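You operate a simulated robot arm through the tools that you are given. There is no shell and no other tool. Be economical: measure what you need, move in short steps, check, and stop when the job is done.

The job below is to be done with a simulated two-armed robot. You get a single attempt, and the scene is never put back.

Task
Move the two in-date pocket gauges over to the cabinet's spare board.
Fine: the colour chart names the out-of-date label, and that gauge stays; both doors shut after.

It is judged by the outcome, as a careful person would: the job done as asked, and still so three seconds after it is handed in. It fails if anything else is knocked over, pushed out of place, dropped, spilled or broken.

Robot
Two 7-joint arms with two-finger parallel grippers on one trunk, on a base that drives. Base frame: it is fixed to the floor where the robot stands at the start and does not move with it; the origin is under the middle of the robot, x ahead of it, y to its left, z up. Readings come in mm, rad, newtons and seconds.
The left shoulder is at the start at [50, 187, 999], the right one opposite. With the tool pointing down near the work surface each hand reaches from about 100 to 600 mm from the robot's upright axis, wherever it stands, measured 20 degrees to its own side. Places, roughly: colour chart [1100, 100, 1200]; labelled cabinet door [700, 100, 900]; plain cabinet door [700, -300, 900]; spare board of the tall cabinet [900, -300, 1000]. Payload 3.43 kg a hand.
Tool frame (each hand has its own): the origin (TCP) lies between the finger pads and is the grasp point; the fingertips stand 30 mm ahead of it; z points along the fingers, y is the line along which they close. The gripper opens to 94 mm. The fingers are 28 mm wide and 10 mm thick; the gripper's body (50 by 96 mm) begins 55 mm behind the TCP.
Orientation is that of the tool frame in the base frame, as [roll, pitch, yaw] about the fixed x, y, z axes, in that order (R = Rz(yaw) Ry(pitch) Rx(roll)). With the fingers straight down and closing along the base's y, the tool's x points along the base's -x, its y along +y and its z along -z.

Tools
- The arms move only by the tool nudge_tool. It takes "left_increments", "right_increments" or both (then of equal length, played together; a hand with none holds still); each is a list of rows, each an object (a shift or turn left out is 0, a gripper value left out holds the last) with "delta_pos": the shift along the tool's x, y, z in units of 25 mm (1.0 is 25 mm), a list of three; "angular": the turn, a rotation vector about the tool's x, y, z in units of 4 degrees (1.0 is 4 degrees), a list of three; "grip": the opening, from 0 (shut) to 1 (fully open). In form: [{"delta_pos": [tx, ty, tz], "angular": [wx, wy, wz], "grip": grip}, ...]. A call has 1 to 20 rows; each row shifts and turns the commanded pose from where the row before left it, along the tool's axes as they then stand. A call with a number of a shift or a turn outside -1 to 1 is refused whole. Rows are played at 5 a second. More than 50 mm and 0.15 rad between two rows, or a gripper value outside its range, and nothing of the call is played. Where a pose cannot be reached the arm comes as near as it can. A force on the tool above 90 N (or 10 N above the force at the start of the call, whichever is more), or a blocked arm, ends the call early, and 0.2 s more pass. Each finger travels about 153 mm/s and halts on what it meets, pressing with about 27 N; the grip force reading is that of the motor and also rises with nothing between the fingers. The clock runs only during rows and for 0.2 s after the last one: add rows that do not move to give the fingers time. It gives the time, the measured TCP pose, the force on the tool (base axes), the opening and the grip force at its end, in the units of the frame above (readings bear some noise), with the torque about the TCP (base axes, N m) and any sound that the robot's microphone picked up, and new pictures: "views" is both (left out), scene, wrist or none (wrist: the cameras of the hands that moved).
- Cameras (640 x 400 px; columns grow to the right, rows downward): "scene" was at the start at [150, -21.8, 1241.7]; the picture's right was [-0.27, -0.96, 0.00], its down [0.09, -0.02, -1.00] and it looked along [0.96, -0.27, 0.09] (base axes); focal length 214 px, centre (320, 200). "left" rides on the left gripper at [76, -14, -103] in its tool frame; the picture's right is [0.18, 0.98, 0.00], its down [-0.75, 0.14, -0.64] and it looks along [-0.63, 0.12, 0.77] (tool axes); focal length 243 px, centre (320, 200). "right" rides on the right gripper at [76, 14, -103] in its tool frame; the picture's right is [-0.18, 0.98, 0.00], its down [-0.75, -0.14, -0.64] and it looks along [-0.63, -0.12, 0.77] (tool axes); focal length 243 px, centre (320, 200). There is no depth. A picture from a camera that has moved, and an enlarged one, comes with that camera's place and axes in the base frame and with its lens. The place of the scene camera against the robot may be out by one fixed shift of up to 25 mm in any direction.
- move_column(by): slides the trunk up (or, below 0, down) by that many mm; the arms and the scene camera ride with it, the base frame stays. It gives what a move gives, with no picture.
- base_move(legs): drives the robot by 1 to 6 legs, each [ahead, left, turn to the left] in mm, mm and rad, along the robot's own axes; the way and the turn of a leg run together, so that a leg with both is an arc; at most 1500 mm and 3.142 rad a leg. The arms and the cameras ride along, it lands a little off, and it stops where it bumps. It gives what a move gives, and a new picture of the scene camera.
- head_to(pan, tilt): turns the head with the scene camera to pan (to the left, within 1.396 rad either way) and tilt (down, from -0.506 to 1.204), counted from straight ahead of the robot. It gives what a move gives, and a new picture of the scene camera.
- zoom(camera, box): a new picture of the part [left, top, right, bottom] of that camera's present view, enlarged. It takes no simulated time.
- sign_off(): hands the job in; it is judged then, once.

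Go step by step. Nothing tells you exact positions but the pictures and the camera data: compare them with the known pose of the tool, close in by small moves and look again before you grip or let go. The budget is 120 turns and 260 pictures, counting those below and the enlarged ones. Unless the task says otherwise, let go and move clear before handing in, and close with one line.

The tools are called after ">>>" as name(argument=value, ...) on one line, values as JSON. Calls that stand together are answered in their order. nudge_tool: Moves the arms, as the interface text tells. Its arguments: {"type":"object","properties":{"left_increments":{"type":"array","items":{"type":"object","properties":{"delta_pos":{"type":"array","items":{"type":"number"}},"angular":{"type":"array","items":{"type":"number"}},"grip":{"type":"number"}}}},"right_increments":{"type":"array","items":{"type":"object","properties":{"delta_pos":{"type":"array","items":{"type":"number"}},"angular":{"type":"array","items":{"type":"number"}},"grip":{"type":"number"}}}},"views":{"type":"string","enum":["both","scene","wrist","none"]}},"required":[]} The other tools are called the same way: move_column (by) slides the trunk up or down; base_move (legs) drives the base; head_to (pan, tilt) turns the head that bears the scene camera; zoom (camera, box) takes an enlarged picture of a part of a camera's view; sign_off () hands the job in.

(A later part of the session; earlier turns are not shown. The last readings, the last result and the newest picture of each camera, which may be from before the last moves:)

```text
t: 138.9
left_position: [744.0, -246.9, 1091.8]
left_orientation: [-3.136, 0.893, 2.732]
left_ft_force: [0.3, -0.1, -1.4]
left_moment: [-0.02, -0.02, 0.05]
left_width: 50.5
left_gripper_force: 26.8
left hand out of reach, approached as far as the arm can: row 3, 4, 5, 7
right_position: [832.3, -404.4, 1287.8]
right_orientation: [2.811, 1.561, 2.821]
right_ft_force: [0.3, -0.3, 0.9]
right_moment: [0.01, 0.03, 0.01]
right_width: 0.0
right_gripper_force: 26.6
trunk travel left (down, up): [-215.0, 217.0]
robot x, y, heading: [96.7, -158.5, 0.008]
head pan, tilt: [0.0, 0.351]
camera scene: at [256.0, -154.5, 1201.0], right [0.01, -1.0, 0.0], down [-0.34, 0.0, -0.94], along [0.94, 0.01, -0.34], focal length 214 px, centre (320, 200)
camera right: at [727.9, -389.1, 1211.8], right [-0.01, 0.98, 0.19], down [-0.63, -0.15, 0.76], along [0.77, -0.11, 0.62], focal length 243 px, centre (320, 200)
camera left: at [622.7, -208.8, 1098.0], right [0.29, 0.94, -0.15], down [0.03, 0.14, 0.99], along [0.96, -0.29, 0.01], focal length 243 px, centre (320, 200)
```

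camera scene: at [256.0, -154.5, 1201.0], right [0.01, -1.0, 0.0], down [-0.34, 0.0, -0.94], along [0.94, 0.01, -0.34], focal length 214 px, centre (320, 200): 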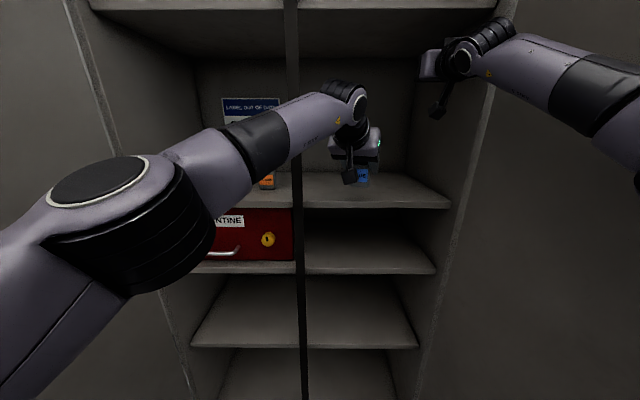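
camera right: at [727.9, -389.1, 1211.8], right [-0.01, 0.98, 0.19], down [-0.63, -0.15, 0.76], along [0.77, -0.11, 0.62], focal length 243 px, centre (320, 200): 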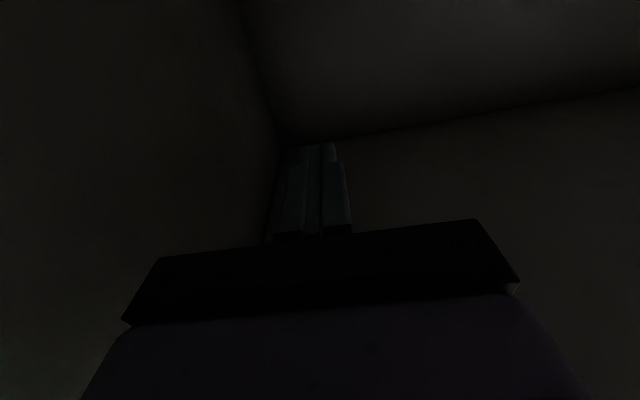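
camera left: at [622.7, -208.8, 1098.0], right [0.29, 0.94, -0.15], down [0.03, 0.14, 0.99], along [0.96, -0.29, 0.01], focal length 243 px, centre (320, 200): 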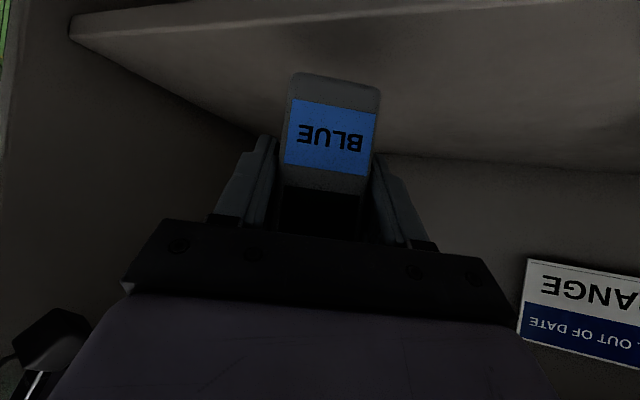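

Hand at (744, -247), yaw -23°, wrist clear of the post. I'll drive 58 mm further in, then lower.

>>> base_move(legs=[[58, 0, 0]])

>>> nudge_tool(left_increments=[{"delta_pos": [0.55, 0, 0.44]}, {"delta_pos": [0.55, 0, 0.44]}, {}], views="both")

```text
t: 139.9
left_position: [805.1, -248.3, 1092.6]
left_orientation: [-3.132, 0.893, 2.733]
left_ft_force: [-0.1, 0.5, -1.7]
left_moment: [0.02, 0.02, -0.01]
left_width: 50.2
left_gripper_force: 26.5
right_position: [891.5, -403.6, 1287.5]
right_orientation: [2.835, 1.561, 2.842]
right_ft_force: [-0.3, -0.5, 0.2]
right_moment: [0.02, 0.01, 0.01]
right_width: 0.0
right_gripper_force: 27.2
trunk travel left (down, up): [-215.0, 217.0]
robot x, y, heading: [154.5, -157.6, 0.007]
head pan, tilt: [0.0, 0.351]
camera scene: at [315.5, -154.2, 1200.9], right [0.01, -1.0, 0.0], down [-0.34, 0.0, -0.94], along [0.94, 0.01, -0.34], focal length 214 px, centre (320, 200)
```

scene: 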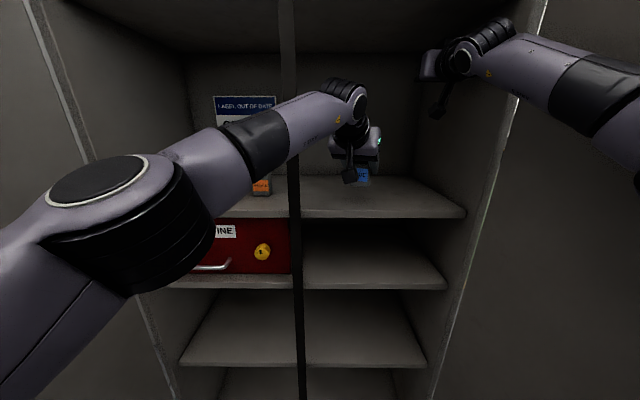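

```text
t: 140.7
left_position: [803.7, -247.9, 1056.1]
left_orientation: [-3.13, 0.896, 2.733]
left_ft_force: [-0.3, -0.1, -1.6]
left_moment: [-0.03, -0.01, 0.02]
left_width: 50.5
left_gripper_force: 26.5
right_position: [889.7, -404.5, 1288.3]
right_orientation: [2.824, 1.561, 2.83]
right_ft_force: [-0.5, -0.6, -0.8]
right_moment: [0.02, -0.02, 0.01]
right_width: 0.0
right_gripper_force: 26.7
trunk travel left (down, up): [-215.0, 217.0]
robot x, y, heading: [155.1, -154.5, 0.007]
head pan, tilt: [0.0, 0.351]
camera scene: at [314.9, -154.2, 1201.0], right [0.01, -1.0, 0.0], down [-0.34, 0.0, -0.94], along [0.94, 0.01, -0.34], focal length 214 px, centre (320, 200)
camera left: at [681.9, -209.6, 1063.1], right [0.29, 0.94, -0.15], down [0.03, 0.15, 0.99], along [0.96, -0.29, 0.01], focal length 243 px, centre (320, 200)
```

scene: 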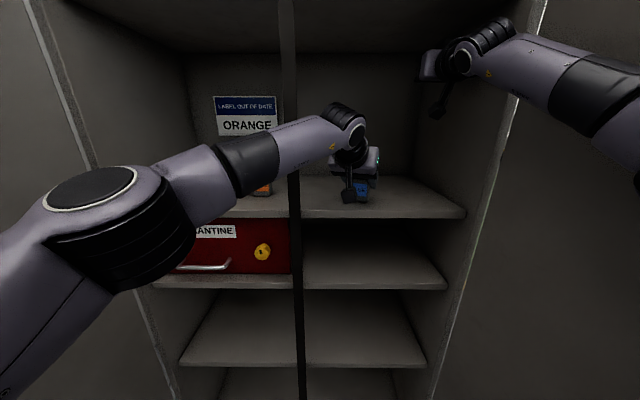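
left: 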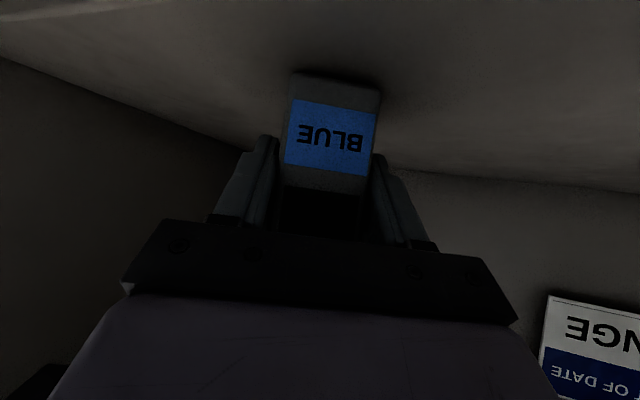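

About 3 mm above the board. Lowering gently until contact shows.

>>> nudge_tool(left_increments=[{"delta_pos": [0.047, 0, 0.038]}, {"delta_pos": [0.047, 0, 0.038]}, {}], views="wrist")

```text
t: 141.5
left_position: [804.2, -247.0, 1054.9]
left_orientation: [-3.131, 0.894, 2.732]
left_ft_force: [-0.4, 0.1, -1.6]
left_moment: [0.0, 0.03, -0.03]
left_width: 50.5
left_gripper_force: 27.0
right_position: [891.4, -403.1, 1287.6]
right_orientation: [2.816, 1.562, 2.823]
right_ft_force: [0.2, 0.6, -0.3]
right_moment: [-0.01, 0.0, 0.0]
right_width: 0.1
right_gripper_force: 27.1
trunk travel left (down, up): [-215.0, 217.0]
robot x, y, heading: [154.7, -159.1, 0.005]
head pan, tilt: [0.0, 0.351]
camera left: at [681.6, -208.9, 1061.0], right [0.29, 0.94, -0.15], down [0.03, 0.15, 0.99], along [0.96, -0.29, 0.01], focal length 243 px, centre (320, 200)
```

left: 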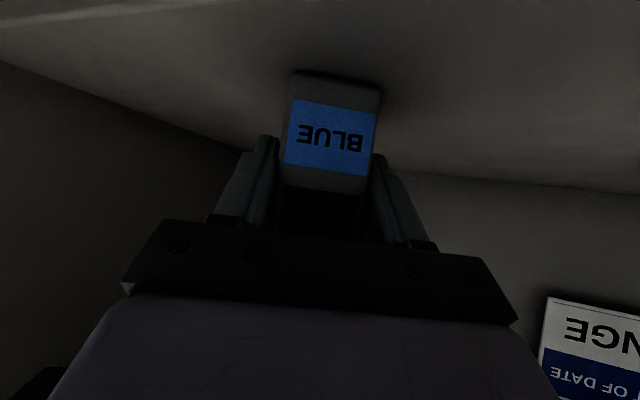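

>>> nudge_tool(left_increments=[{"delta_pos": [0.04, 0, 0.032]}, {"delta_pos": [0.04, 0, 0.032]}, {}], views="none")

```text
t: 142.3
left_position: [802.2, -246.9, 1052.3]
left_orientation: [-3.134, 0.898, 2.731]
left_ft_force: [2.8, -2.0, 7.8]
left_moment: [0.15, -0.14, -0.05]
left_width: 50.3
left_gripper_force: 26.7
right_position: [889.0, -403.5, 1288.5]
right_orientation: [2.778, 1.562, 2.784]
right_ft_force: [-0.4, 0.3, -0.3]
right_moment: [-0.02, 0.0, 0.02]
right_width: 0.2
right_gripper_force: 26.6
trunk travel left (down, up): [-215.0, 217.0]
robot x, y, heading: [158.6, -154.9, 0.005]
head pan, tilt: [0.0, 0.351]
```

The board is touched (about 8 N). I'll open gently, rise vertically and look.

>>> nudge_tool(left_increments=[{"grip": 0.6}, {"grip": 0.7}, {"grip": 0.78}, {"grip": 0.78}, {}], views="wrist")

>>> nudge_tool(left_increments=[{"delta_pos": [-0.6, 0, -0.5]}, {"delta_pos": [-0.6, 0, -0.5]}, {"delta_pos": [-0.6, 0, -0.5]}, {}], views="wrist")

```text
t: 143.5
left_position: [803.6, -246.7, 1050.3]
left_orientation: [-3.132, 0.895, 2.732]
left_ft_force: [-0.2, -0.6, 0.4]
left_moment: [-0.03, 0.01, 0.01]
left_width: 73.2
left_gripper_force: 0.1
right_position: [891.0, -403.0, 1287.4]
right_orientation: [2.815, 1.562, 2.822]
right_ft_force: [1.7, 0.3, 1.1]
right_moment: [-0.04, 0.02, -0.02]
right_width: 0.1
right_gripper_force: 26.8
trunk travel left (down, up): [-215.0, 217.0]
robot x, y, heading: [155.4, -153.9, 0.009]
head pan, tilt: [0.0, 0.351]
camera left: at [681.1, -207.8, 1057.7], right [0.29, 0.94, -0.15], down [0.03, 0.15, 0.99], along [0.96, -0.29, 0.01], focal length 243 px, centre (320, 200)
```

left: 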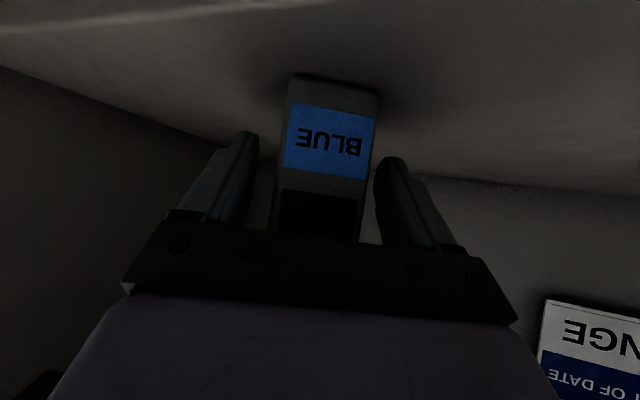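

```text
t: 144.7
left_position: [831.3, -188.9, 1108.6]
left_orientation: [-3.071, 0.888, 2.861]
left_ft_force: [-0.1, 0.1, -0.6]
left_moment: [-0.03, 0.01, 0.0]
left_width: 73.5
left_gripper_force: 0.1
right_position: [890.5, -403.1, 1287.7]
right_orientation: [2.842, 1.56, 2.85]
right_ft_force: [0.7, 0.3, 0.4]
right_moment: [0.0, -0.04, -0.02]
right_width: 0.0
right_gripper_force: 26.8
trunk travel left (down, up): [-215.0, 217.0]
robot x, y, heading: [155.7, -156.5, 0.009]
head pan, tilt: [0.0, 0.351]
stopped in row 4 (left hand): the arm was blocked; the commanded pose is now the measured one
camera left: at [705.3, -161.3, 1115.6], right [0.21, 0.96, -0.19], down [0.04, 0.18, 0.98], along [0.98, -0.21, 0.0], focal length 243 px, centre (320, 200)
```

left: 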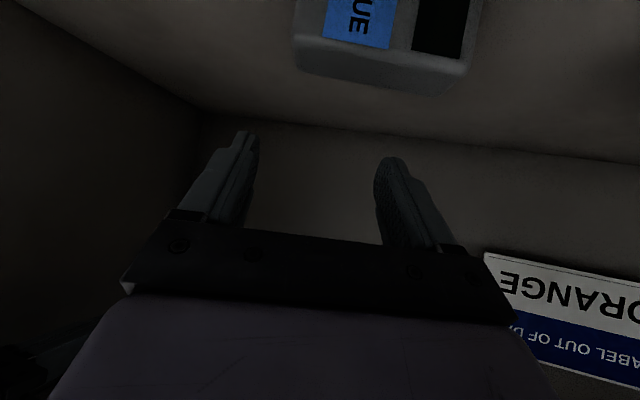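

The arm jumped sideways while rising and the blue gauge appears to have tipped. I'll look closely before moving.

>>> zoom(camera="left", box=[200, 0, 520, 200])

>>> head_to(pan=-0.1, tilt=0.4)

```text
2.00 times, centred on (360, 100) of left
camera zoom: at [705.3, -161.3, 1115.6], right [0.21, 0.96, -0.19], down [0.04, 0.18, 0.98], along [0.98, -0.21, 0.0], focal length 485 px, centre (240, 400)
```

zoom: 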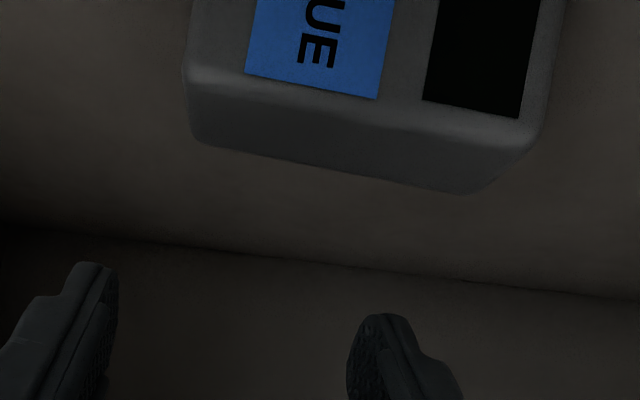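

```text
t: 145.4
left_position: [829.3, -190.1, 1108.3]
left_orientation: [-3.073, 0.885, 2.861]
left_ft_force: [-0.2, -0.1, -0.1]
left_moment: [-0.03, 0.0, 0.01]
left_width: 73.4
left_gripper_force: 0.0
right_position: [890.3, -403.4, 1288.5]
right_orientation: [2.803, 1.562, 2.809]
right_ft_force: [-0.2, -0.7, 0.7]
right_moment: [-0.02, 0.03, 0.0]
right_width: 0.3
right_gripper_force: 27.3
trunk travel left (down, up): [-215.0, 217.0]
robot x, y, heading: [151.0, -152.9, 0.007]
head pan, tilt: [-0.099, 0.4]
camera scene: at [313.9, -163.3, 1196.5], right [-0.09, -1.0, 0.0], down [-0.39, 0.04, -0.92], along [0.92, -0.08, -0.39], focal length 214 px, centre (320, 200)
```

scene: 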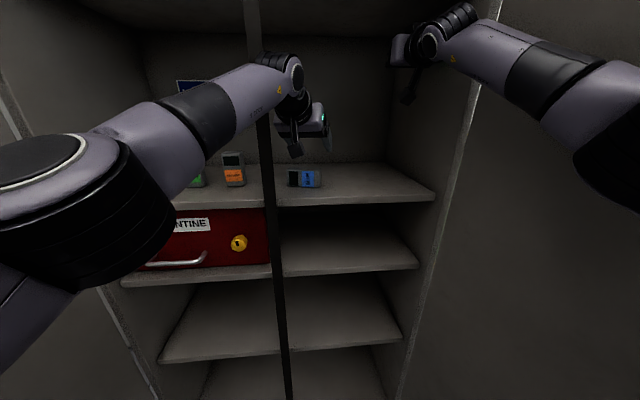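

The blue gauge lies on its side on the spare board (top toward the post). I'll back out, then stand it up with the right hand (grip front/back from above, rotate it upright, set it further right).

>>> base_move(legs=[[-235, 0, 0]])

>>> zoom(camera="scene", box=[200, 120, 460, 280])

```text
t: 147.1
left_position: [602.4, -191.1, 1108.9]
left_orientation: [-3.074, 0.889, 2.862]
left_ft_force: [0.3, -0.9, 0.3]
left_moment: [0.0, 0.0, 0.01]
left_width: 73.0
left_gripper_force: 0.0
right_position: [662.8, -403.6, 1287.5]
right_orientation: [2.8, 1.561, 2.808]
right_ft_force: [0.1, -0.4, 0.5]
right_moment: [0.0, 0.01, -0.01]
right_width: 0.0
right_gripper_force: 26.7
trunk travel left (down, up): [-215.0, 217.0]
robot x, y, heading: [-69.9, -159.5, 0.009]
head pan, tilt: [-0.099, 0.4]
camera scene: at [86.5, -165.0, 1196.6], right [-0.09, -1.0, 0.0], down [-0.39, 0.04, -0.92], along [0.92, -0.08, -0.39], focal length 214 px, centre (320, 200)
```

scene: 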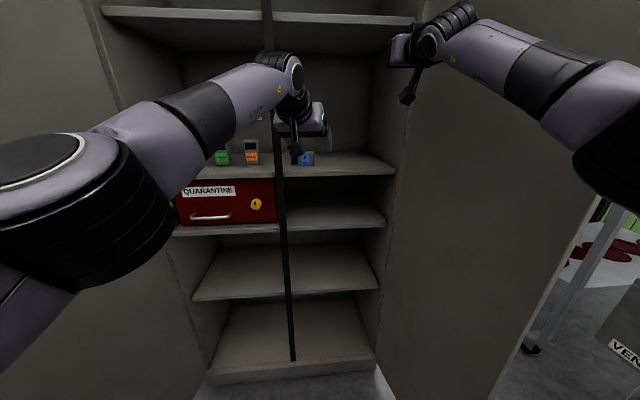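

```text
2.46 times, centred on (330, 200) of scene
camera zoom: at [86.5, -165.0, 1196.6], right [-0.09, -1.0, 0.0], down [-0.39, 0.04, -0.92], along [0.92, -0.08, -0.39], focal length 528 px, centre (295, 200)
```

zoom: 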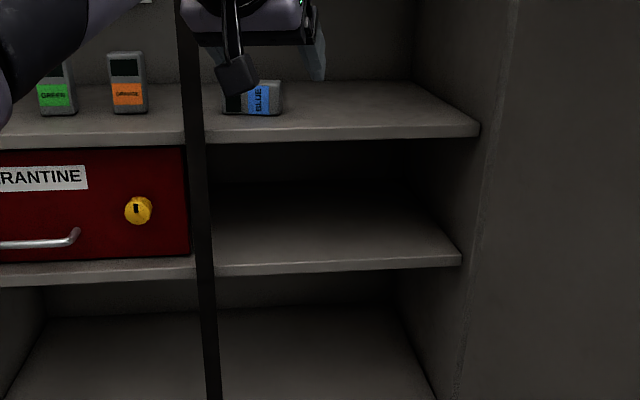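

>>> nudge_tool(left_increments=[{"delta_pos": [0, 0.9, 0], "angular": [-0.78, 0, -0.63]}, {"delta_pos": [0, 0.9, 0], "angular": [-0.78, 0, -0.63]}, {"delta_pos": [0, 0.9, 0], "angular": [-0.78, 0, -0.63]}, {"delta_pos": [0, 0.9, 0], "angular": [-0.78, 0, -0.63]}, {"delta_pos": [-0.2, 0.95, 0.0]}, {"delta_pos": [-0.2, 0.95, 0.0]}, {"delta_pos": [-0.2, 0.95, 0.0]}, {"delta_pos": [-0.2, 0.95, 0.0]}, {"delta_pos": [-0.3, 0.95, 0]}, {"delta_pos": [-0.3, 0.95, 0]}, {"delta_pos": [-0.3, 0.95, 0]}, {"delta_pos": [-0.3, 0.9, 0]}, {}], views="none")

>>> head_to(pan=-0.2, tilt=0.4)

>>> zoom(camera="scene", box=[220, 100, 380, 200])

```text
t: 149.9
left_position: [649.3, 51.4, 1129.4]
left_orientation: [-3.076, 0.876, 3.141]
left_ft_force: [-0.1, -0.8, 0.5]
left_moment: [-0.02, -0.01, -0.06]
left_width: 73.2
left_gripper_force: 0.1
left hand out of reach, approached as far as the arm can: row 11, 12
right_position: [662.2, -404.4, 1288.9]
right_orientation: [2.83, 1.561, 2.838]
right_ft_force: [-0.7, 0.1, 0.1]
right_moment: [-0.03, 0.0, -0.03]
right_width: 0.2
right_gripper_force: 26.8
trunk travel left (down, up): [-215.0, 217.0]
robot x, y, heading: [-69.8, -158.5, 0.014]
head pan, tilt: [-0.099, 0.4]
```

```text
t: 150.6
left_position: [649.6, 51.3, 1129.2]
left_orientation: [-3.077, 0.877, 3.141]
left_ft_force: [-0.7, -0.8, -0.2]
left_moment: [0.03, -0.04, -0.01]
left_width: 73.3
left_gripper_force: 0.0
right_position: [663.2, -404.1, 1288.5]
right_orientation: [2.812, 1.563, 2.82]
right_ft_force: [-0.7, 0.4, -0.7]
right_moment: [0.0, -0.01, -0.01]
right_width: 0.3
right_gripper_force: 27.5
trunk travel left (down, up): [-215.0, 217.0]
robot x, y, heading: [-69.1, -156.9, 0.009]
head pan, tilt: [-0.201, 0.4]
camera scene: at [85.6, -174.2, 1196.5], right [-0.19, -0.98, 0.0], down [-0.38, 0.07, -0.92], along [0.9, -0.18, -0.39], focal length 214 px, centre (320, 200)
```

scene: 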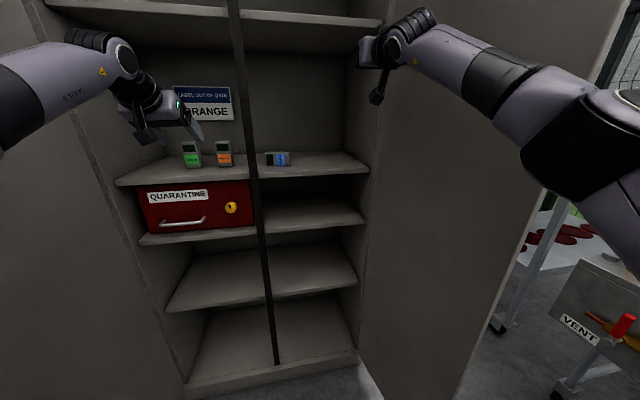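

```text
4.00 times, centred on (300, 150) of scene
camera zoom: at [85.6, -174.2, 1196.5], right [-0.19, -0.98, 0.0], down [-0.38, 0.07, -0.92], along [0.9, -0.18, -0.39], focal length 858 px, centre (400, 400)
```

zoom: 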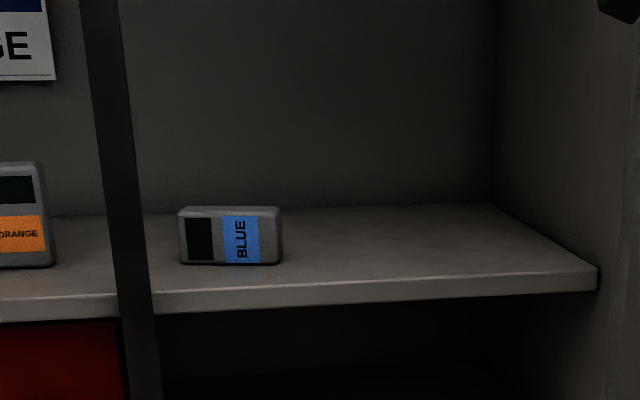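

Blue lies neatly at about (814, -194), front facing me. I'll turn the right hand tool-down (pivoting about its wrist), then turn it 90° to close along x.

>>> nudge_tool(right_increments=[{"delta_pos": [0.586, 0, -0.02], "angular": [0, 1, 0]}, {"delta_pos": [0.586, 0, -0.02], "angular": [0, 1, 0]}, {"delta_pos": [0.586, 0, -0.02], "angular": [0, 1, 0]}, {"delta_pos": [0.586, 0, -0.02], "angular": [0, 1, 0]}, {"delta_pos": [0.586, 0, -0.02], "angular": [0, 1, 0]}, {"delta_pos": [0.586, 0, -0.02], "angular": [0, 1, 0]}, {"delta_pos": [0.586, 0, -0.02], "angular": [0, 1, 0]}, {"delta_pos": [0.586, 0, -0.02], "angular": [0, 1, 0]}, {"delta_pos": [0.586, 0, -0.02], "angular": [0, 1, 0]}, {"delta_pos": [0.586, 0, -0.02], "angular": [0, 1, 0]}, {"delta_pos": [0.586, 0, -0.02], "angular": [0, 1, 0]}, {"delta_pos": [0.586, 0, -0.02], "angular": [0, 1, 0]}, {"delta_pos": [0.586, 0, -0.02], "angular": [0, 1, 0]}, {"delta_pos": [0.586, 0, -0.02], "angular": [0, 1, 0]}, {"delta_pos": [0.586, 0, -0.02], "angular": [0, 1, 0]}, {"delta_pos": [0.586, 0, -0.02], "angular": [0, 1, 0]}, {"delta_pos": [0.586, 0, -0.02], "angular": [0, 1, 0]}, {"delta_pos": [0.586, 0, -0.02], "angular": [0, 1, 0]}, {"delta_pos": [0.586, 0, -0.02], "angular": [0, 1, 0]}, {"delta_pos": [0.586, 0, -0.02], "angular": [0, 1, 0]}], views="none")

>>> nudge_tool(right_increments=[{"delta_pos": [0.586, 0, 0], "angular": [0, 1, 0]}, {"delta_pos": [0.586, 0, 0], "angular": [0, 1, 0]}, {"delta_pos": [0.3, 0, 0], "angular": [0, 0.5, 0]}, {"angular": [0, 0, 1]}, {"angular": [0, 0, 1]}, {"angular": [0, 0, 1]}, {"angular": [0, 0, 1]}, {"angular": [0, 0, 1]}, {"angular": [0, 0, 1]}, {"angular": [0, 0, 1]}, {"angular": [0, 0, 1]}, {"angular": [0, 0, 1]}, {"angular": [0, 0, 1]}, {"angular": [0, 0, 1]}, {"angular": [0, 0, 1]}, {"angular": [0, 0, 1]}, {"angular": [0, 0, 1]}], views="scene")

```text
t: 154.8
left_position: [648.8, 51.6, 1129.3]
left_orientation: [-3.077, 0.877, 3.137]
left_ft_force: [-0.1, -0.1, 0.3]
left_moment: [-0.02, 0.01, 0.0]
left_width: 73.4
left_gripper_force: 0.2
right_position: [490.1, -406.4, 1081.8]
right_orientation: [3.137, 0.164, -3.133]
right_ft_force: [0.2, -0.7, 1.0]
right_moment: [0.01, 0.02, 0.0]
right_width: 0.3
right_gripper_force: 27.1
trunk travel left (down, up): [-215.0, 217.0]
robot x, y, heading: [-71.9, -161.1, 0.005]
head pan, tilt: [-0.201, 0.4]
```

```text
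t: 158.4
left_position: [648.8, 51.2, 1129.1]
left_orientation: [-3.076, 0.876, 3.139]
left_ft_force: [-0.1, 0.3, 0.1]
left_moment: [-0.01, -0.02, 0.01]
left_width: 73.1
left_gripper_force: 0.0
right_position: [453.6, -405.7, 1079.7]
right_orientation: [-3.137, -0.007, 2.171]
right_ft_force: [0.2, -0.7, -0.5]
right_moment: [-0.02, 0.01, -0.02]
right_width: 0.1
right_gripper_force: 26.8
trunk travel left (down, up): [-215.0, 217.0]
robot x, y, heading: [-72.5, -159.2, 0.007]
head pan, tilt: [-0.201, 0.4]
camera scene: at [85.6, -174.3, 1196.5], right [-0.19, -0.98, 0.0], down [-0.38, 0.07, -0.92], along [0.9, -0.18, -0.39], focal length 214 px, centre (320, 200)
```

scene: 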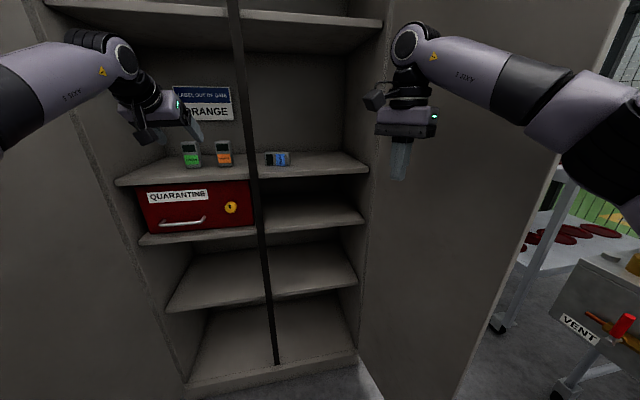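

>>> nudge_tool(right_increments=[{"angular": [0, 0, 1], "grip": 0.9}, {"angular": [0, 0, 1]}, {"angular": [0, 0, 1]}, {"angular": [0, 0, 1]}, {"angular": [0, 0, 1]}, {"angular": [0, 0, 1]}, {"angular": [0, 0, 1]}, {"angular": [0, 0, 1]}, {"angular": [0, 0, 0.6]}, {"delta_pos": [0.94, 0, 0]}, {"delta_pos": [0.94, 0, 0]}, {"delta_pos": [0.94, 0, 0]}, {"delta_pos": [0.94, 0, 0]}, {"delta_pos": [0.94, 0, 0]}, {}], views="wrist")

>>> head_to(pan=-1.0, tilt=0.4)

```text
t: 161.6
left_position: [648.3, 51.3, 1129.3]
left_orientation: [-3.076, 0.877, 3.139]
left_ft_force: [0.4, 0.5, -0.1]
left_moment: [0.02, -0.02, -0.02]
left_width: 73.2
left_gripper_force: 0.1
right_position: [452.4, -288.1, 1080.0]
right_orientation: [-3.133, -0.003, 1.572]
right_ft_force: [-0.1, 0.3, -0.5]
right_moment: [-0.01, -0.03, 0.01]
right_width: 84.5
right_gripper_force: 0.1
trunk travel left (down, up): [-215.0, 217.0]
robot x, y, heading: [-73.0, -159.6, 0.006]
head pan, tilt: [-0.201, 0.4]
camera right: at [467.8, -212.1, 1181.8], right [0.98, -0.18, -0.01], down [-0.14, -0.76, 0.64], along [-0.12, -0.63, -0.77], focal length 243 px, centre (320, 200)
```

right: 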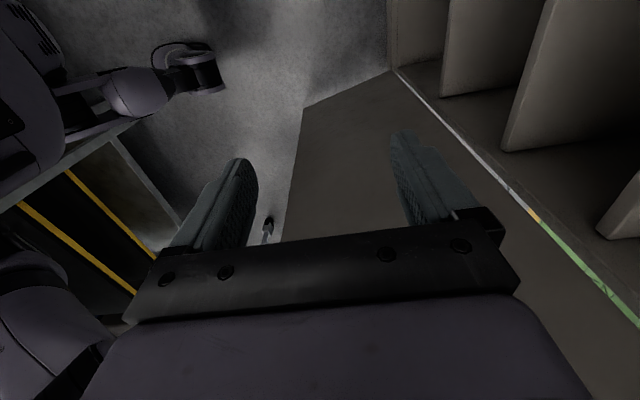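

```text
t: 162.7
left_position: [649.1, 51.3, 1130.3]
left_orientation: [-3.075, 0.877, 3.14]
left_ft_force: [-0.2, -0.8, -0.6]
left_moment: [0.0, 0.02, -0.01]
left_width: 73.4
left_gripper_force: 0.0
right_position: [453.1, -289.2, 1079.7]
right_orientation: [-3.133, -0.003, 1.572]
right_ft_force: [-0.6, -0.5, 0.1]
right_moment: [0.04, 0.03, 0.0]
right_width: 84.3
right_gripper_force: 0.1
trunk travel left (down, up): [-215.0, 217.0]
robot x, y, heading: [-68.1, -157.6, 0.006]
head pan, tilt: [-1.0, 0.4]
camera scene: at [45.4, -234.1, 1196.5], right [-0.84, -0.55, 0.0], down [-0.21, 0.33, -0.92], along [0.51, -0.77, -0.39], focal length 214 px, centre (320, 200)
```

scene: 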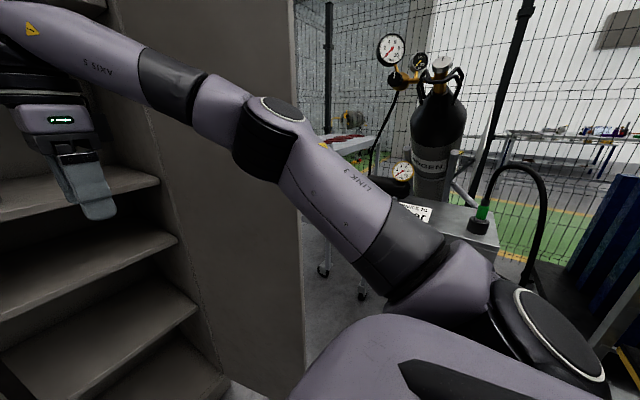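

Both arms are slim. I'll raise both hands a little, then drive left 78 mm and forward.

>>> nudge_tool(right_increments=[{"delta_pos": [0.8, 0, -0.6]}, {"delta_pos": [0.8, 0, -0.6]}, {}], left_increments=[{"delta_pos": [0, 0, -1]}, {"delta_pos": [0, 0, -1]}, {}], views="none")

>>> base_move(legs=[[0, 78, 0], [200, 0, 0]])

>>> head_to(pan=-0.1, tilt=0.45)

```text
t: 163.5
left_position: [612.3, 52.3, 1162.9]
left_orientation: [-3.078, 0.877, 3.139]
left_ft_force: [0.0, -0.4, -0.2]
left_moment: [0.01, 0.0, -0.03]
left_width: 73.2
left_gripper_force: 0.0
right_position: [453.4, -248.1, 1108.5]
right_orientation: [-3.135, -0.003, 1.572]
right_ft_force: [-0.7, 0.5, 0.3]
right_moment: [-0.02, -0.01, 0.01]
right_width: 84.8
right_gripper_force: 0.0
trunk travel left (down, up): [-215.0, 217.0]
robot x, y, heading: [-69.2, -158.3, 0.013]
head pan, tilt: [-1.0, 0.4]
```

```text
t: 166.0
left_position: [807.8, 126.4, 1162.8]
left_orientation: [-3.078, 0.877, 3.132]
left_ft_force: [1.0, -0.4, -0.8]
left_moment: [0.02, 0.0, 0.01]
left_width: 73.3
left_gripper_force: 0.1
right_position: [645.3, -172.2, 1108.8]
right_orientation: [-3.135, -0.003, 1.565]
right_ft_force: [0.3, -0.6, -1.4]
right_moment: [0.0, 0.01, 0.01]
right_width: 84.7
right_gripper_force: 0.0
trunk travel left (down, up): [-215.0, 217.0]
robot x, y, heading: [119.5, -79.5, 0.0]
head pan, tilt: [-1.0, 0.4]
camera scene: at [237.0, -155.5, 1196.4], right [-0.84, -0.54, 0.0], down [-0.21, 0.33, -0.92], along [0.5, -0.77, -0.39], focal length 214 px, centre (320, 200)
```

scene: 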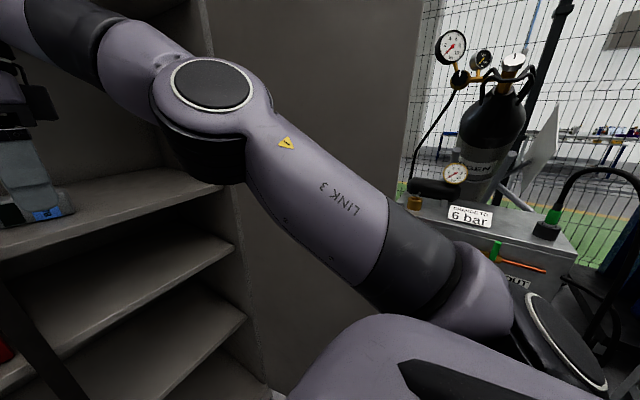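

```text
t: 167.2
left_position: [807.0, 127.1, 1163.0]
left_orientation: [-3.076, 0.876, 3.13]
left_ft_force: [0.1, 0.3, 0.2]
left_moment: [-0.02, 0.0, -0.01]
left_width: 73.4
left_gripper_force: 0.1
right_position: [644.6, -172.2, 1108.3]
right_orientation: [-3.136, -0.004, 1.565]
right_ft_force: [0.1, 0.5, 0.2]
right_moment: [0.03, -0.03, 0.01]
right_width: 84.7
right_gripper_force: 0.0
trunk travel left (down, up): [-215.0, 217.0]
robot x, y, heading: [120.8, -82.5, -0.0]
head pan, tilt: [-0.099, 0.45]
camera scene: at [277.9, -86.7, 1191.8], right [-0.1, -1.0, 0.0], down [-0.43, 0.04, -0.9], along [0.9, -0.09, -0.44], focal length 214 px, centre (320, 200)
```

scene: 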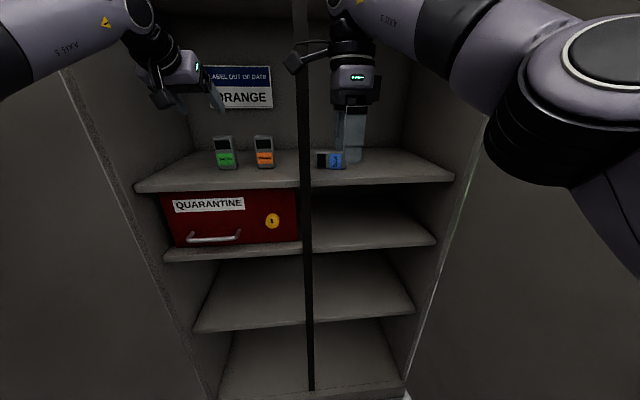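

The right wrist camera would catch the post at this y, so I'll shift the right hand to y≈-240 first, drive in past the post, then come left.

>>> nudge_tool(right_increments=[{"delta_pos": [-0.95, 0, 0]}, {"delta_pos": [-0.95, 0, 0]}, {"delta_pos": [-0.9, 0, 0]}, {}], views="none")

>>> base_move(legs=[[150, 0, 0]])

>>> nudge_tool(right_increments=[{}], views="wrist")

```text
t: 168.2
left_position: [807.2, 127.1, 1162.2]
left_orientation: [-3.077, 0.878, 3.133]
left_ft_force: [-0.4, 0.3, 0.0]
left_moment: [0.0, -0.02, 0.0]
left_width: 73.3
left_gripper_force: 0.1
right_position: [644.9, -244.3, 1107.4]
right_orientation: [-3.134, -0.003, 1.565]
right_ft_force: [-1.1, 0.1, 0.9]
right_moment: [0.0, 0.0, 0.0]
right_width: 84.6
right_gripper_force: 0.1
trunk travel left (down, up): [-215.0, 217.0]
robot x, y, heading: [118.6, -80.1, -0.003]
head pan, tilt: [-0.099, 0.45]
```

```text
t: 169.6
left_position: [952.8, 126.1, 1162.5]
left_orientation: [-3.077, 0.875, 3.131]
left_ft_force: [-0.2, 0.0, 0.2]
left_moment: [0.01, 0.01, -0.02]
left_width: 73.5
left_gripper_force: 0.1
right_position: [790.9, -242.6, 1107.7]
right_orientation: [-3.135, -0.004, 1.565]
right_ft_force: [-0.6, 0.3, -0.7]
right_moment: [-0.01, 0.01, -0.03]
right_width: 84.5
right_gripper_force: 0.1
trunk travel left (down, up): [-215.0, 217.0]
robot x, y, heading: [266.4, -78.9, -0.003]
head pan, tilt: [-0.099, 0.45]
camera scene: at [424.4, -86.5, 1191.7], right [-0.1, -1.0, 0.0], down [-0.43, 0.04, -0.9], along [0.9, -0.09, -0.44], focal length 214 px, centre (320, 200)
```

scene: 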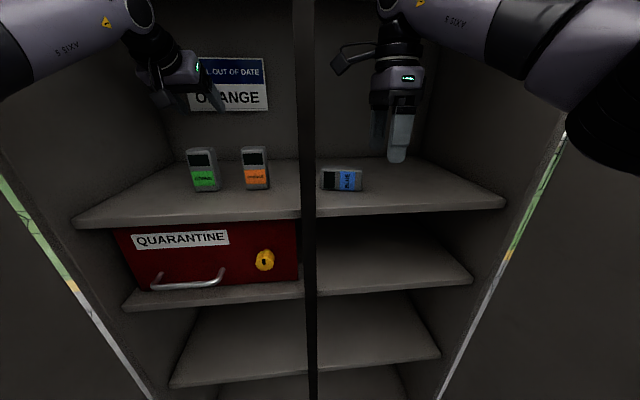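

```text
t: 170.0
left_position: [952.9, 127.6, 1162.9]
left_orientation: [-3.076, 0.876, 3.132]
left_ft_force: [0.2, 0.3, 0.2]
left_moment: [0.0, -0.01, 0.01]
left_width: 73.0
left_gripper_force: 0.0
right_position: [790.4, -243.9, 1107.1]
right_orientation: [-3.135, -0.003, 1.564]
right_ft_force: [-0.3, 0.3, 0.4]
right_moment: [0.0, 0.01, 0.0]
right_width: 84.7
right_gripper_force: 0.1
trunk travel left (down, up): [-215.0, 217.0]
robot x, y, heading: [267.8, -81.3, -0.004]
head pan, tilt: [-0.099, 0.45]
camera right: at [805.7, -166.9, 1209.8], right [0.98, -0.19, -0.01], down [-0.14, -0.75, 0.64], along [-0.13, -0.63, -0.77], focal length 243 px, centre (320, 200)
```

right: 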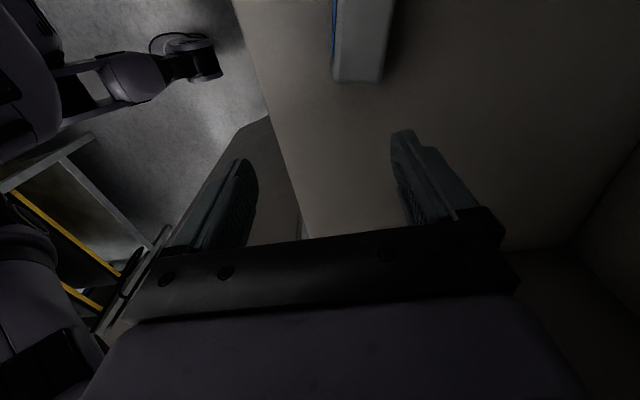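

Clear view from above: blue spans x 807–835, y about -206 to -120. I'll inch in 28 mm, move left to y≈-165 above it, and check.

>>> base_move(legs=[[28, 0, 0]])

>>> nudge_tool(right_increments=[{"delta_pos": [0.8, 0, 0]}, {"delta_pos": [0.8, 0, 0]}, {"delta_pos": [0.8, 0, 0]}, {"delta_pos": [0.7, 0, 0]}, {}])

```text
t: 170.8
left_position: [981.0, 126.1, 1162.7]
left_orientation: [-3.079, 0.876, 3.131]
left_ft_force: [-0.3, 0.5, -0.3]
left_moment: [-0.01, 0.05, -0.06]
left_width: 73.3
left_gripper_force: 0.0
right_position: [818.5, -244.0, 1107.6]
right_orientation: [-3.136, -0.005, 1.564]
right_ft_force: [0.2, -0.1, -1.1]
right_moment: [0.0, -0.01, 0.01]
right_width: 84.8
right_gripper_force: 0.0
trunk travel left (down, up): [-215.0, 217.0]
robot x, y, heading: [294.0, -79.4, -0.003]
head pan, tilt: [-0.099, 0.45]
camera scene: at [452.2, -86.5, 1191.7], right [-0.1, -1.0, 0.0], down [-0.43, 0.04, -0.9], along [0.9, -0.09, -0.44], focal length 214 px, centre (320, 200)
```

scene: 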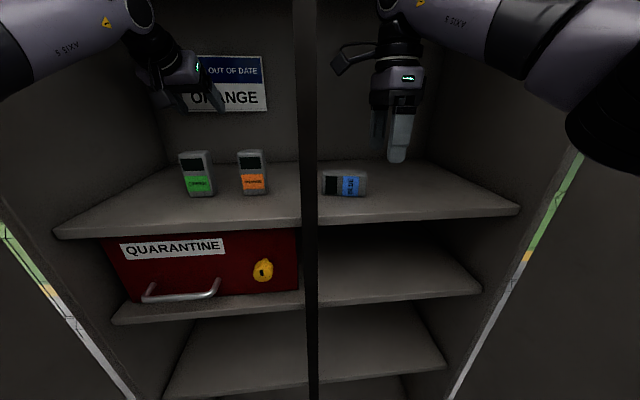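

```text
t: 172.0
left_position: [981.0, 127.6, 1163.6]
left_orientation: [-3.078, 0.876, 3.132]
left_ft_force: [0.3, 0.3, -0.1]
left_moment: [0.01, 0.01, -0.01]
left_width: 73.4
left_gripper_force: 0.0
right_position: [818.1, -165.9, 1107.2]
right_orientation: [-3.135, -0.002, 1.564]
right_ft_force: [0.3, 0.7, -0.4]
right_moment: [-0.02, -0.03, 0.01]
right_width: 84.7
right_gripper_force: 0.2
trunk travel left (down, up): [-215.0, 217.0]
robot x, y, heading: [296.4, -76.7, 0.006]
head pan, tilt: [-0.099, 0.45]
camera scene: at [451.7, -86.5, 1191.8], right [-0.1, -1.0, 0.0], down [-0.43, 0.04, -0.9], along [0.9, -0.09, -0.44], focal length 214 px, centre (320, 200)
camera right: at [832.6, -89.7, 1209.8], right [0.98, -0.19, -0.01], down [-0.14, -0.76, 0.64], along [-0.13, -0.63, -0.77], focal length 243 px, centre (320, 200)
```

scene: 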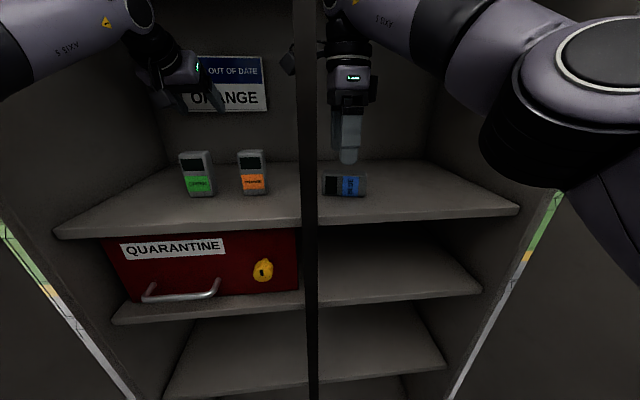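
right: 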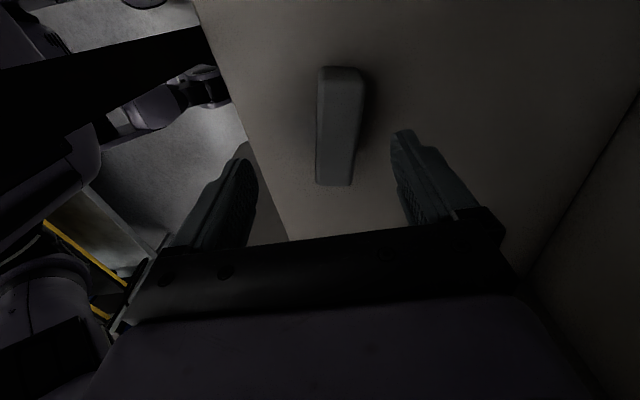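

The gauge is turned about 11°. I'll align the hand, descend to z≈1037 and look before closing.

>>> nudge_tool(right_increments=[{"delta_pos": [0, 0.36, 0], "angular": [0, 0, 1]}, {"angular": [0, 0, 1]}, {"angular": [0, 0, 0.8]}, {"delta_pos": [0, 0, 0.7]}, {"delta_pos": [0, 0, 0.7]}, {"delta_pos": [0, 0, 0.7]}, {}], views="wrist")

```text
t: 173.6
left_position: [979.8, 127.7, 1163.3]
left_orientation: [-3.077, 0.877, 3.13]
left_ft_force: [-0.3, 0.4, -0.6]
left_moment: [0.02, 0.0, -0.01]
left_width: 73.4
left_gripper_force: 0.0
right_position: [820.2, -165.3, 1053.1]
right_orientation: [-3.133, -0.004, 1.369]
right_ft_force: [1.0, 0.1, 0.5]
right_moment: [-0.02, 0.02, -0.03]
right_width: 84.7
right_gripper_force: 0.0
right hand out of reach, approached as far as the arm can: row 1
trunk travel left (down, up): [-215.0, 217.0]
robot x, y, heading: [292.8, -77.5, 0.003]
head pan, tilt: [-0.099, 0.45]
camera right: at [849.6, -94.5, 1154.9], right [0.93, -0.38, -0.01], down [-0.28, -0.71, 0.64], along [-0.25, -0.59, -0.77], focal length 243 px, centre (320, 200)
```

right: 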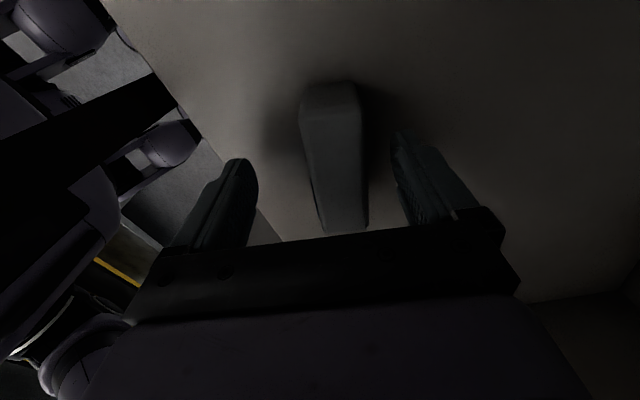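

>>> nudge_tool(right_increments=[{"delta_pos": [0, 0.15, 0.32]}, {"delta_pos": [0, 0.1, 0.3]}, {"grip": 0}, {"grip": 0}, {"grip": 0}, {"grip": 0}], views="wrist")

```text
t: 175.0
left_position: [980.5, 126.3, 1163.3]
left_orientation: [-3.076, 0.876, 3.131]
left_ft_force: [-0.2, -1.0, 0.3]
left_moment: [-0.02, -0.02, 0.0]
left_width: 73.2
left_gripper_force: 0.0
right_position: [825.9, -166.2, 1037.3]
right_orientation: [-3.134, -0.003, 1.367]
right_ft_force: [1.1, 0.7, 0.6]
right_moment: [-0.01, -0.04, 0.04]
right_width: 36.3
right_gripper_force: 26.8
trunk travel left (down, up): [-215.0, 217.0]
robot x, y, heading: [296.4, -84.8, 0.002]
head pan, tilt: [-0.099, 0.45]
camera right: at [855.0, -95.1, 1140.0], right [0.93, -0.38, -0.01], down [-0.28, -0.71, 0.64], along [-0.25, -0.59, -0.77], focal length 243 px, centre (320, 200)
```

right: 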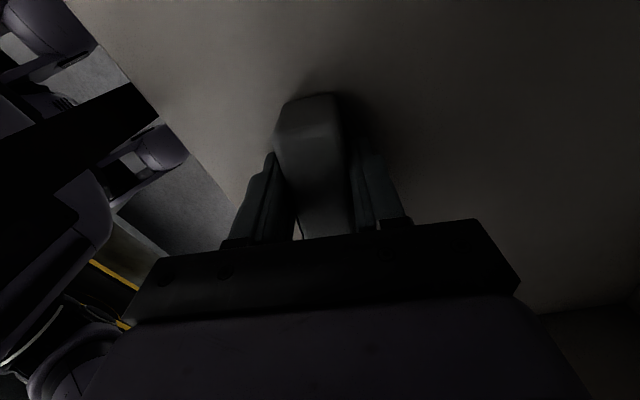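

Gripped (36 mm). Lifting 60 mm, moving 45 mm right, then rotating the first 40°.

>>> nudge_tool(right_increments=[{"delta_pos": [0, 0, -0.8]}, {"delta_pos": [0, 0, -0.8]}, {"delta_pos": [-0.6, 0, -0.8]}, {"delta_pos": [-0.6, 0, 0]}, {"delta_pos": [-0.6, 0, 0]}, {"angular": [0, 1, 0]}, {"angular": [0, 1, 0]}, {"angular": [0, 1, 0]}, {"angular": [0, 1, 0]}, {"angular": [0, 1, 0]}, {"angular": [0, 1, 0]}, {"angular": [0, 1, 0]}, {"angular": [0, 1, 0]}, {}])

```text
t: 178.0
left_position: [981.4, 126.4, 1163.3]
left_orientation: [-3.077, 0.875, 3.131]
left_ft_force: [0.0, -0.7, 0.2]
left_moment: [-0.02, -0.01, -0.03]
left_width: 73.2
left_gripper_force: 0.1
right_position: [816.7, -211.4, 1097.2]
right_orientation: [-3.132, -0.562, 1.364]
right_ft_force: [-0.3, 0.4, -1.4]
right_moment: [-0.02, -0.01, 0.01]
right_width: 36.1
right_gripper_force: 27.4
trunk travel left (down, up): [-215.0, 217.0]
robot x, y, heading: [293.7, -79.8, 0.003]
head pan, tilt: [-0.099, 0.45]
camera scene: at [451.8, -86.5, 1191.8], right [-0.1, -1.0, 0.0], down [-0.43, 0.04, -0.9], along [0.9, -0.09, -0.44], focal length 214 px, centre (320, 200)
camera right: at [833.7, -204.0, 1224.5], right [0.93, -0.35, -0.11], down [-0.33, -0.93, 0.14], along [-0.15, -0.1, -0.98], focal length 243 px, centre (320, 200)
```

scene: 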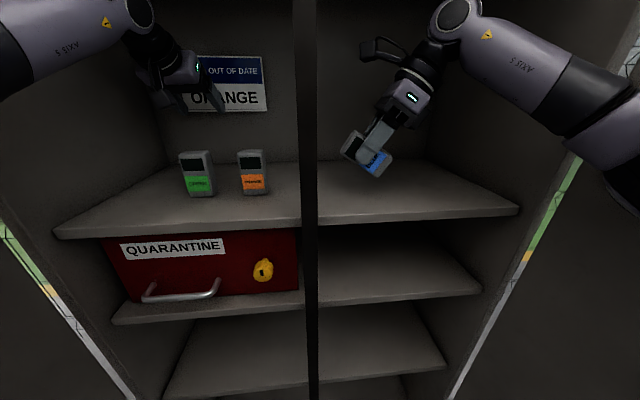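
right: 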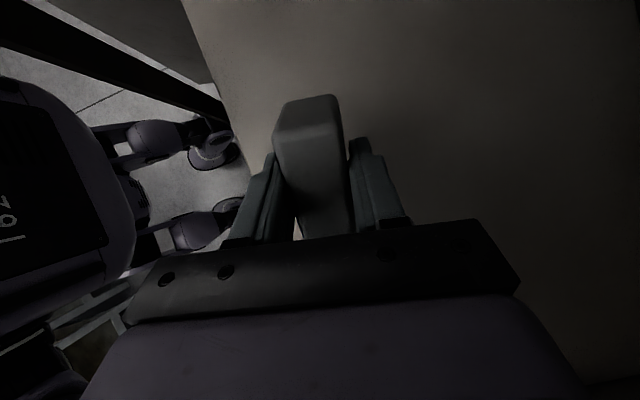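

Working well at 32°. Continuing to about 64°.

>>> nudge_tool(right_increments=[{"angular": [0, 1, 0]}, {"angular": [0, 1, 0]}, {"angular": [0, 1, 0]}, {"angular": [0, 1, 0]}, {"angular": [0, 1, 0]}, {"angular": [0, 1, 0]}, {"angular": [0, 1, 0]}, {"angular": [0, 1, 0]}, {}], views="scene")

```text
t: 180.2
left_position: [959.1, 153.8, 1168.0]
left_orientation: [-3.031, 0.897, -3.128]
left_ft_force: [0.9, 0.8, -0.1]
left_moment: [-0.03, 0.0, -0.04]
left_width: 73.2
left_gripper_force: 0.1
right_position: [779.4, -135.1, 1129.4]
right_orientation: [2.999, -1.075, 1.583]
right_ft_force: [0.7, -0.1, -1.8]
right_moment: [0.03, 0.02, 0.07]
right_width: 36.0
right_gripper_force: 27.4
trunk travel left (down, up): [-215.0, 217.0]
robot x, y, heading: [288.4, -73.4, 0.005]
head pan, tilt: [-0.099, 0.45]
stopped in row 9 (right hand): the arm was blocked; the commanded pose is now the measured one
camera scene: at [431.3, -52.1, 1193.2], right [-0.1, -0.99, 0.03], down [-0.41, 0.01, -0.91], along [0.9, -0.1, -0.41], focal length 214 px, centre (320, 200)
```

scene: 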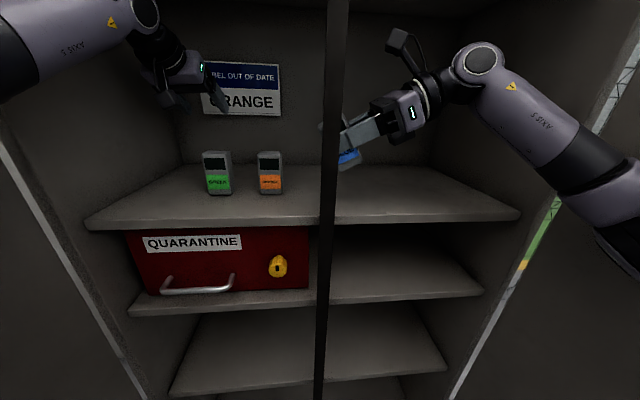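

The right elbow met the right door and the body leaned. I'll move the hand forward (straightening the arm) and a little right, then recheck.

>>> nudge_tool(right_increments=[{"delta_pos": [0, 0.6, 0]}, {"delta_pos": [0, 0.6, 0]}, {"delta_pos": [-0.1, 0.6, -0.2]}, {"delta_pos": [-0.1, 0.6, -0.2]}, {}], views="scene")

```text
t: 181.4
left_position: [971.6, 126.8, 1166.9]
left_orientation: [-3.073, 0.885, 3.124]
left_ft_force: [-0.1, 0.1, -0.5]
left_moment: [-0.02, -0.02, -0.02]
left_width: 73.4
left_gripper_force: 0.1
right_position: [854.1, -189.2, 1116.6]
right_orientation: [3.064, -1.106, 1.508]
right_ft_force: [0.0, 0.1, -1.8]
right_moment: [-0.02, 0.01, -0.02]
right_width: 36.0
right_gripper_force: 27.2
trunk travel left (down, up): [-215.0, 217.0]
robot x, y, heading: [290.3, -78.6, -0.003]
head pan, tilt: [-0.099, 0.45]
camera scene: at [443.7, -78.3, 1192.7], right [-0.1, -1.0, 0.01], down [-0.42, 0.03, -0.9], along [0.9, -0.09, -0.43], focal length 214 px, centre (320, 200)
```

scene: 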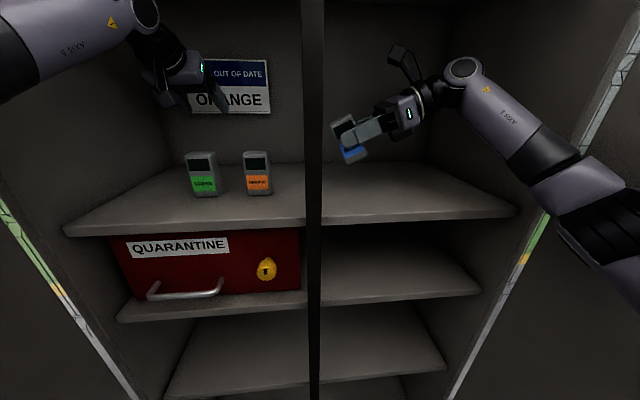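

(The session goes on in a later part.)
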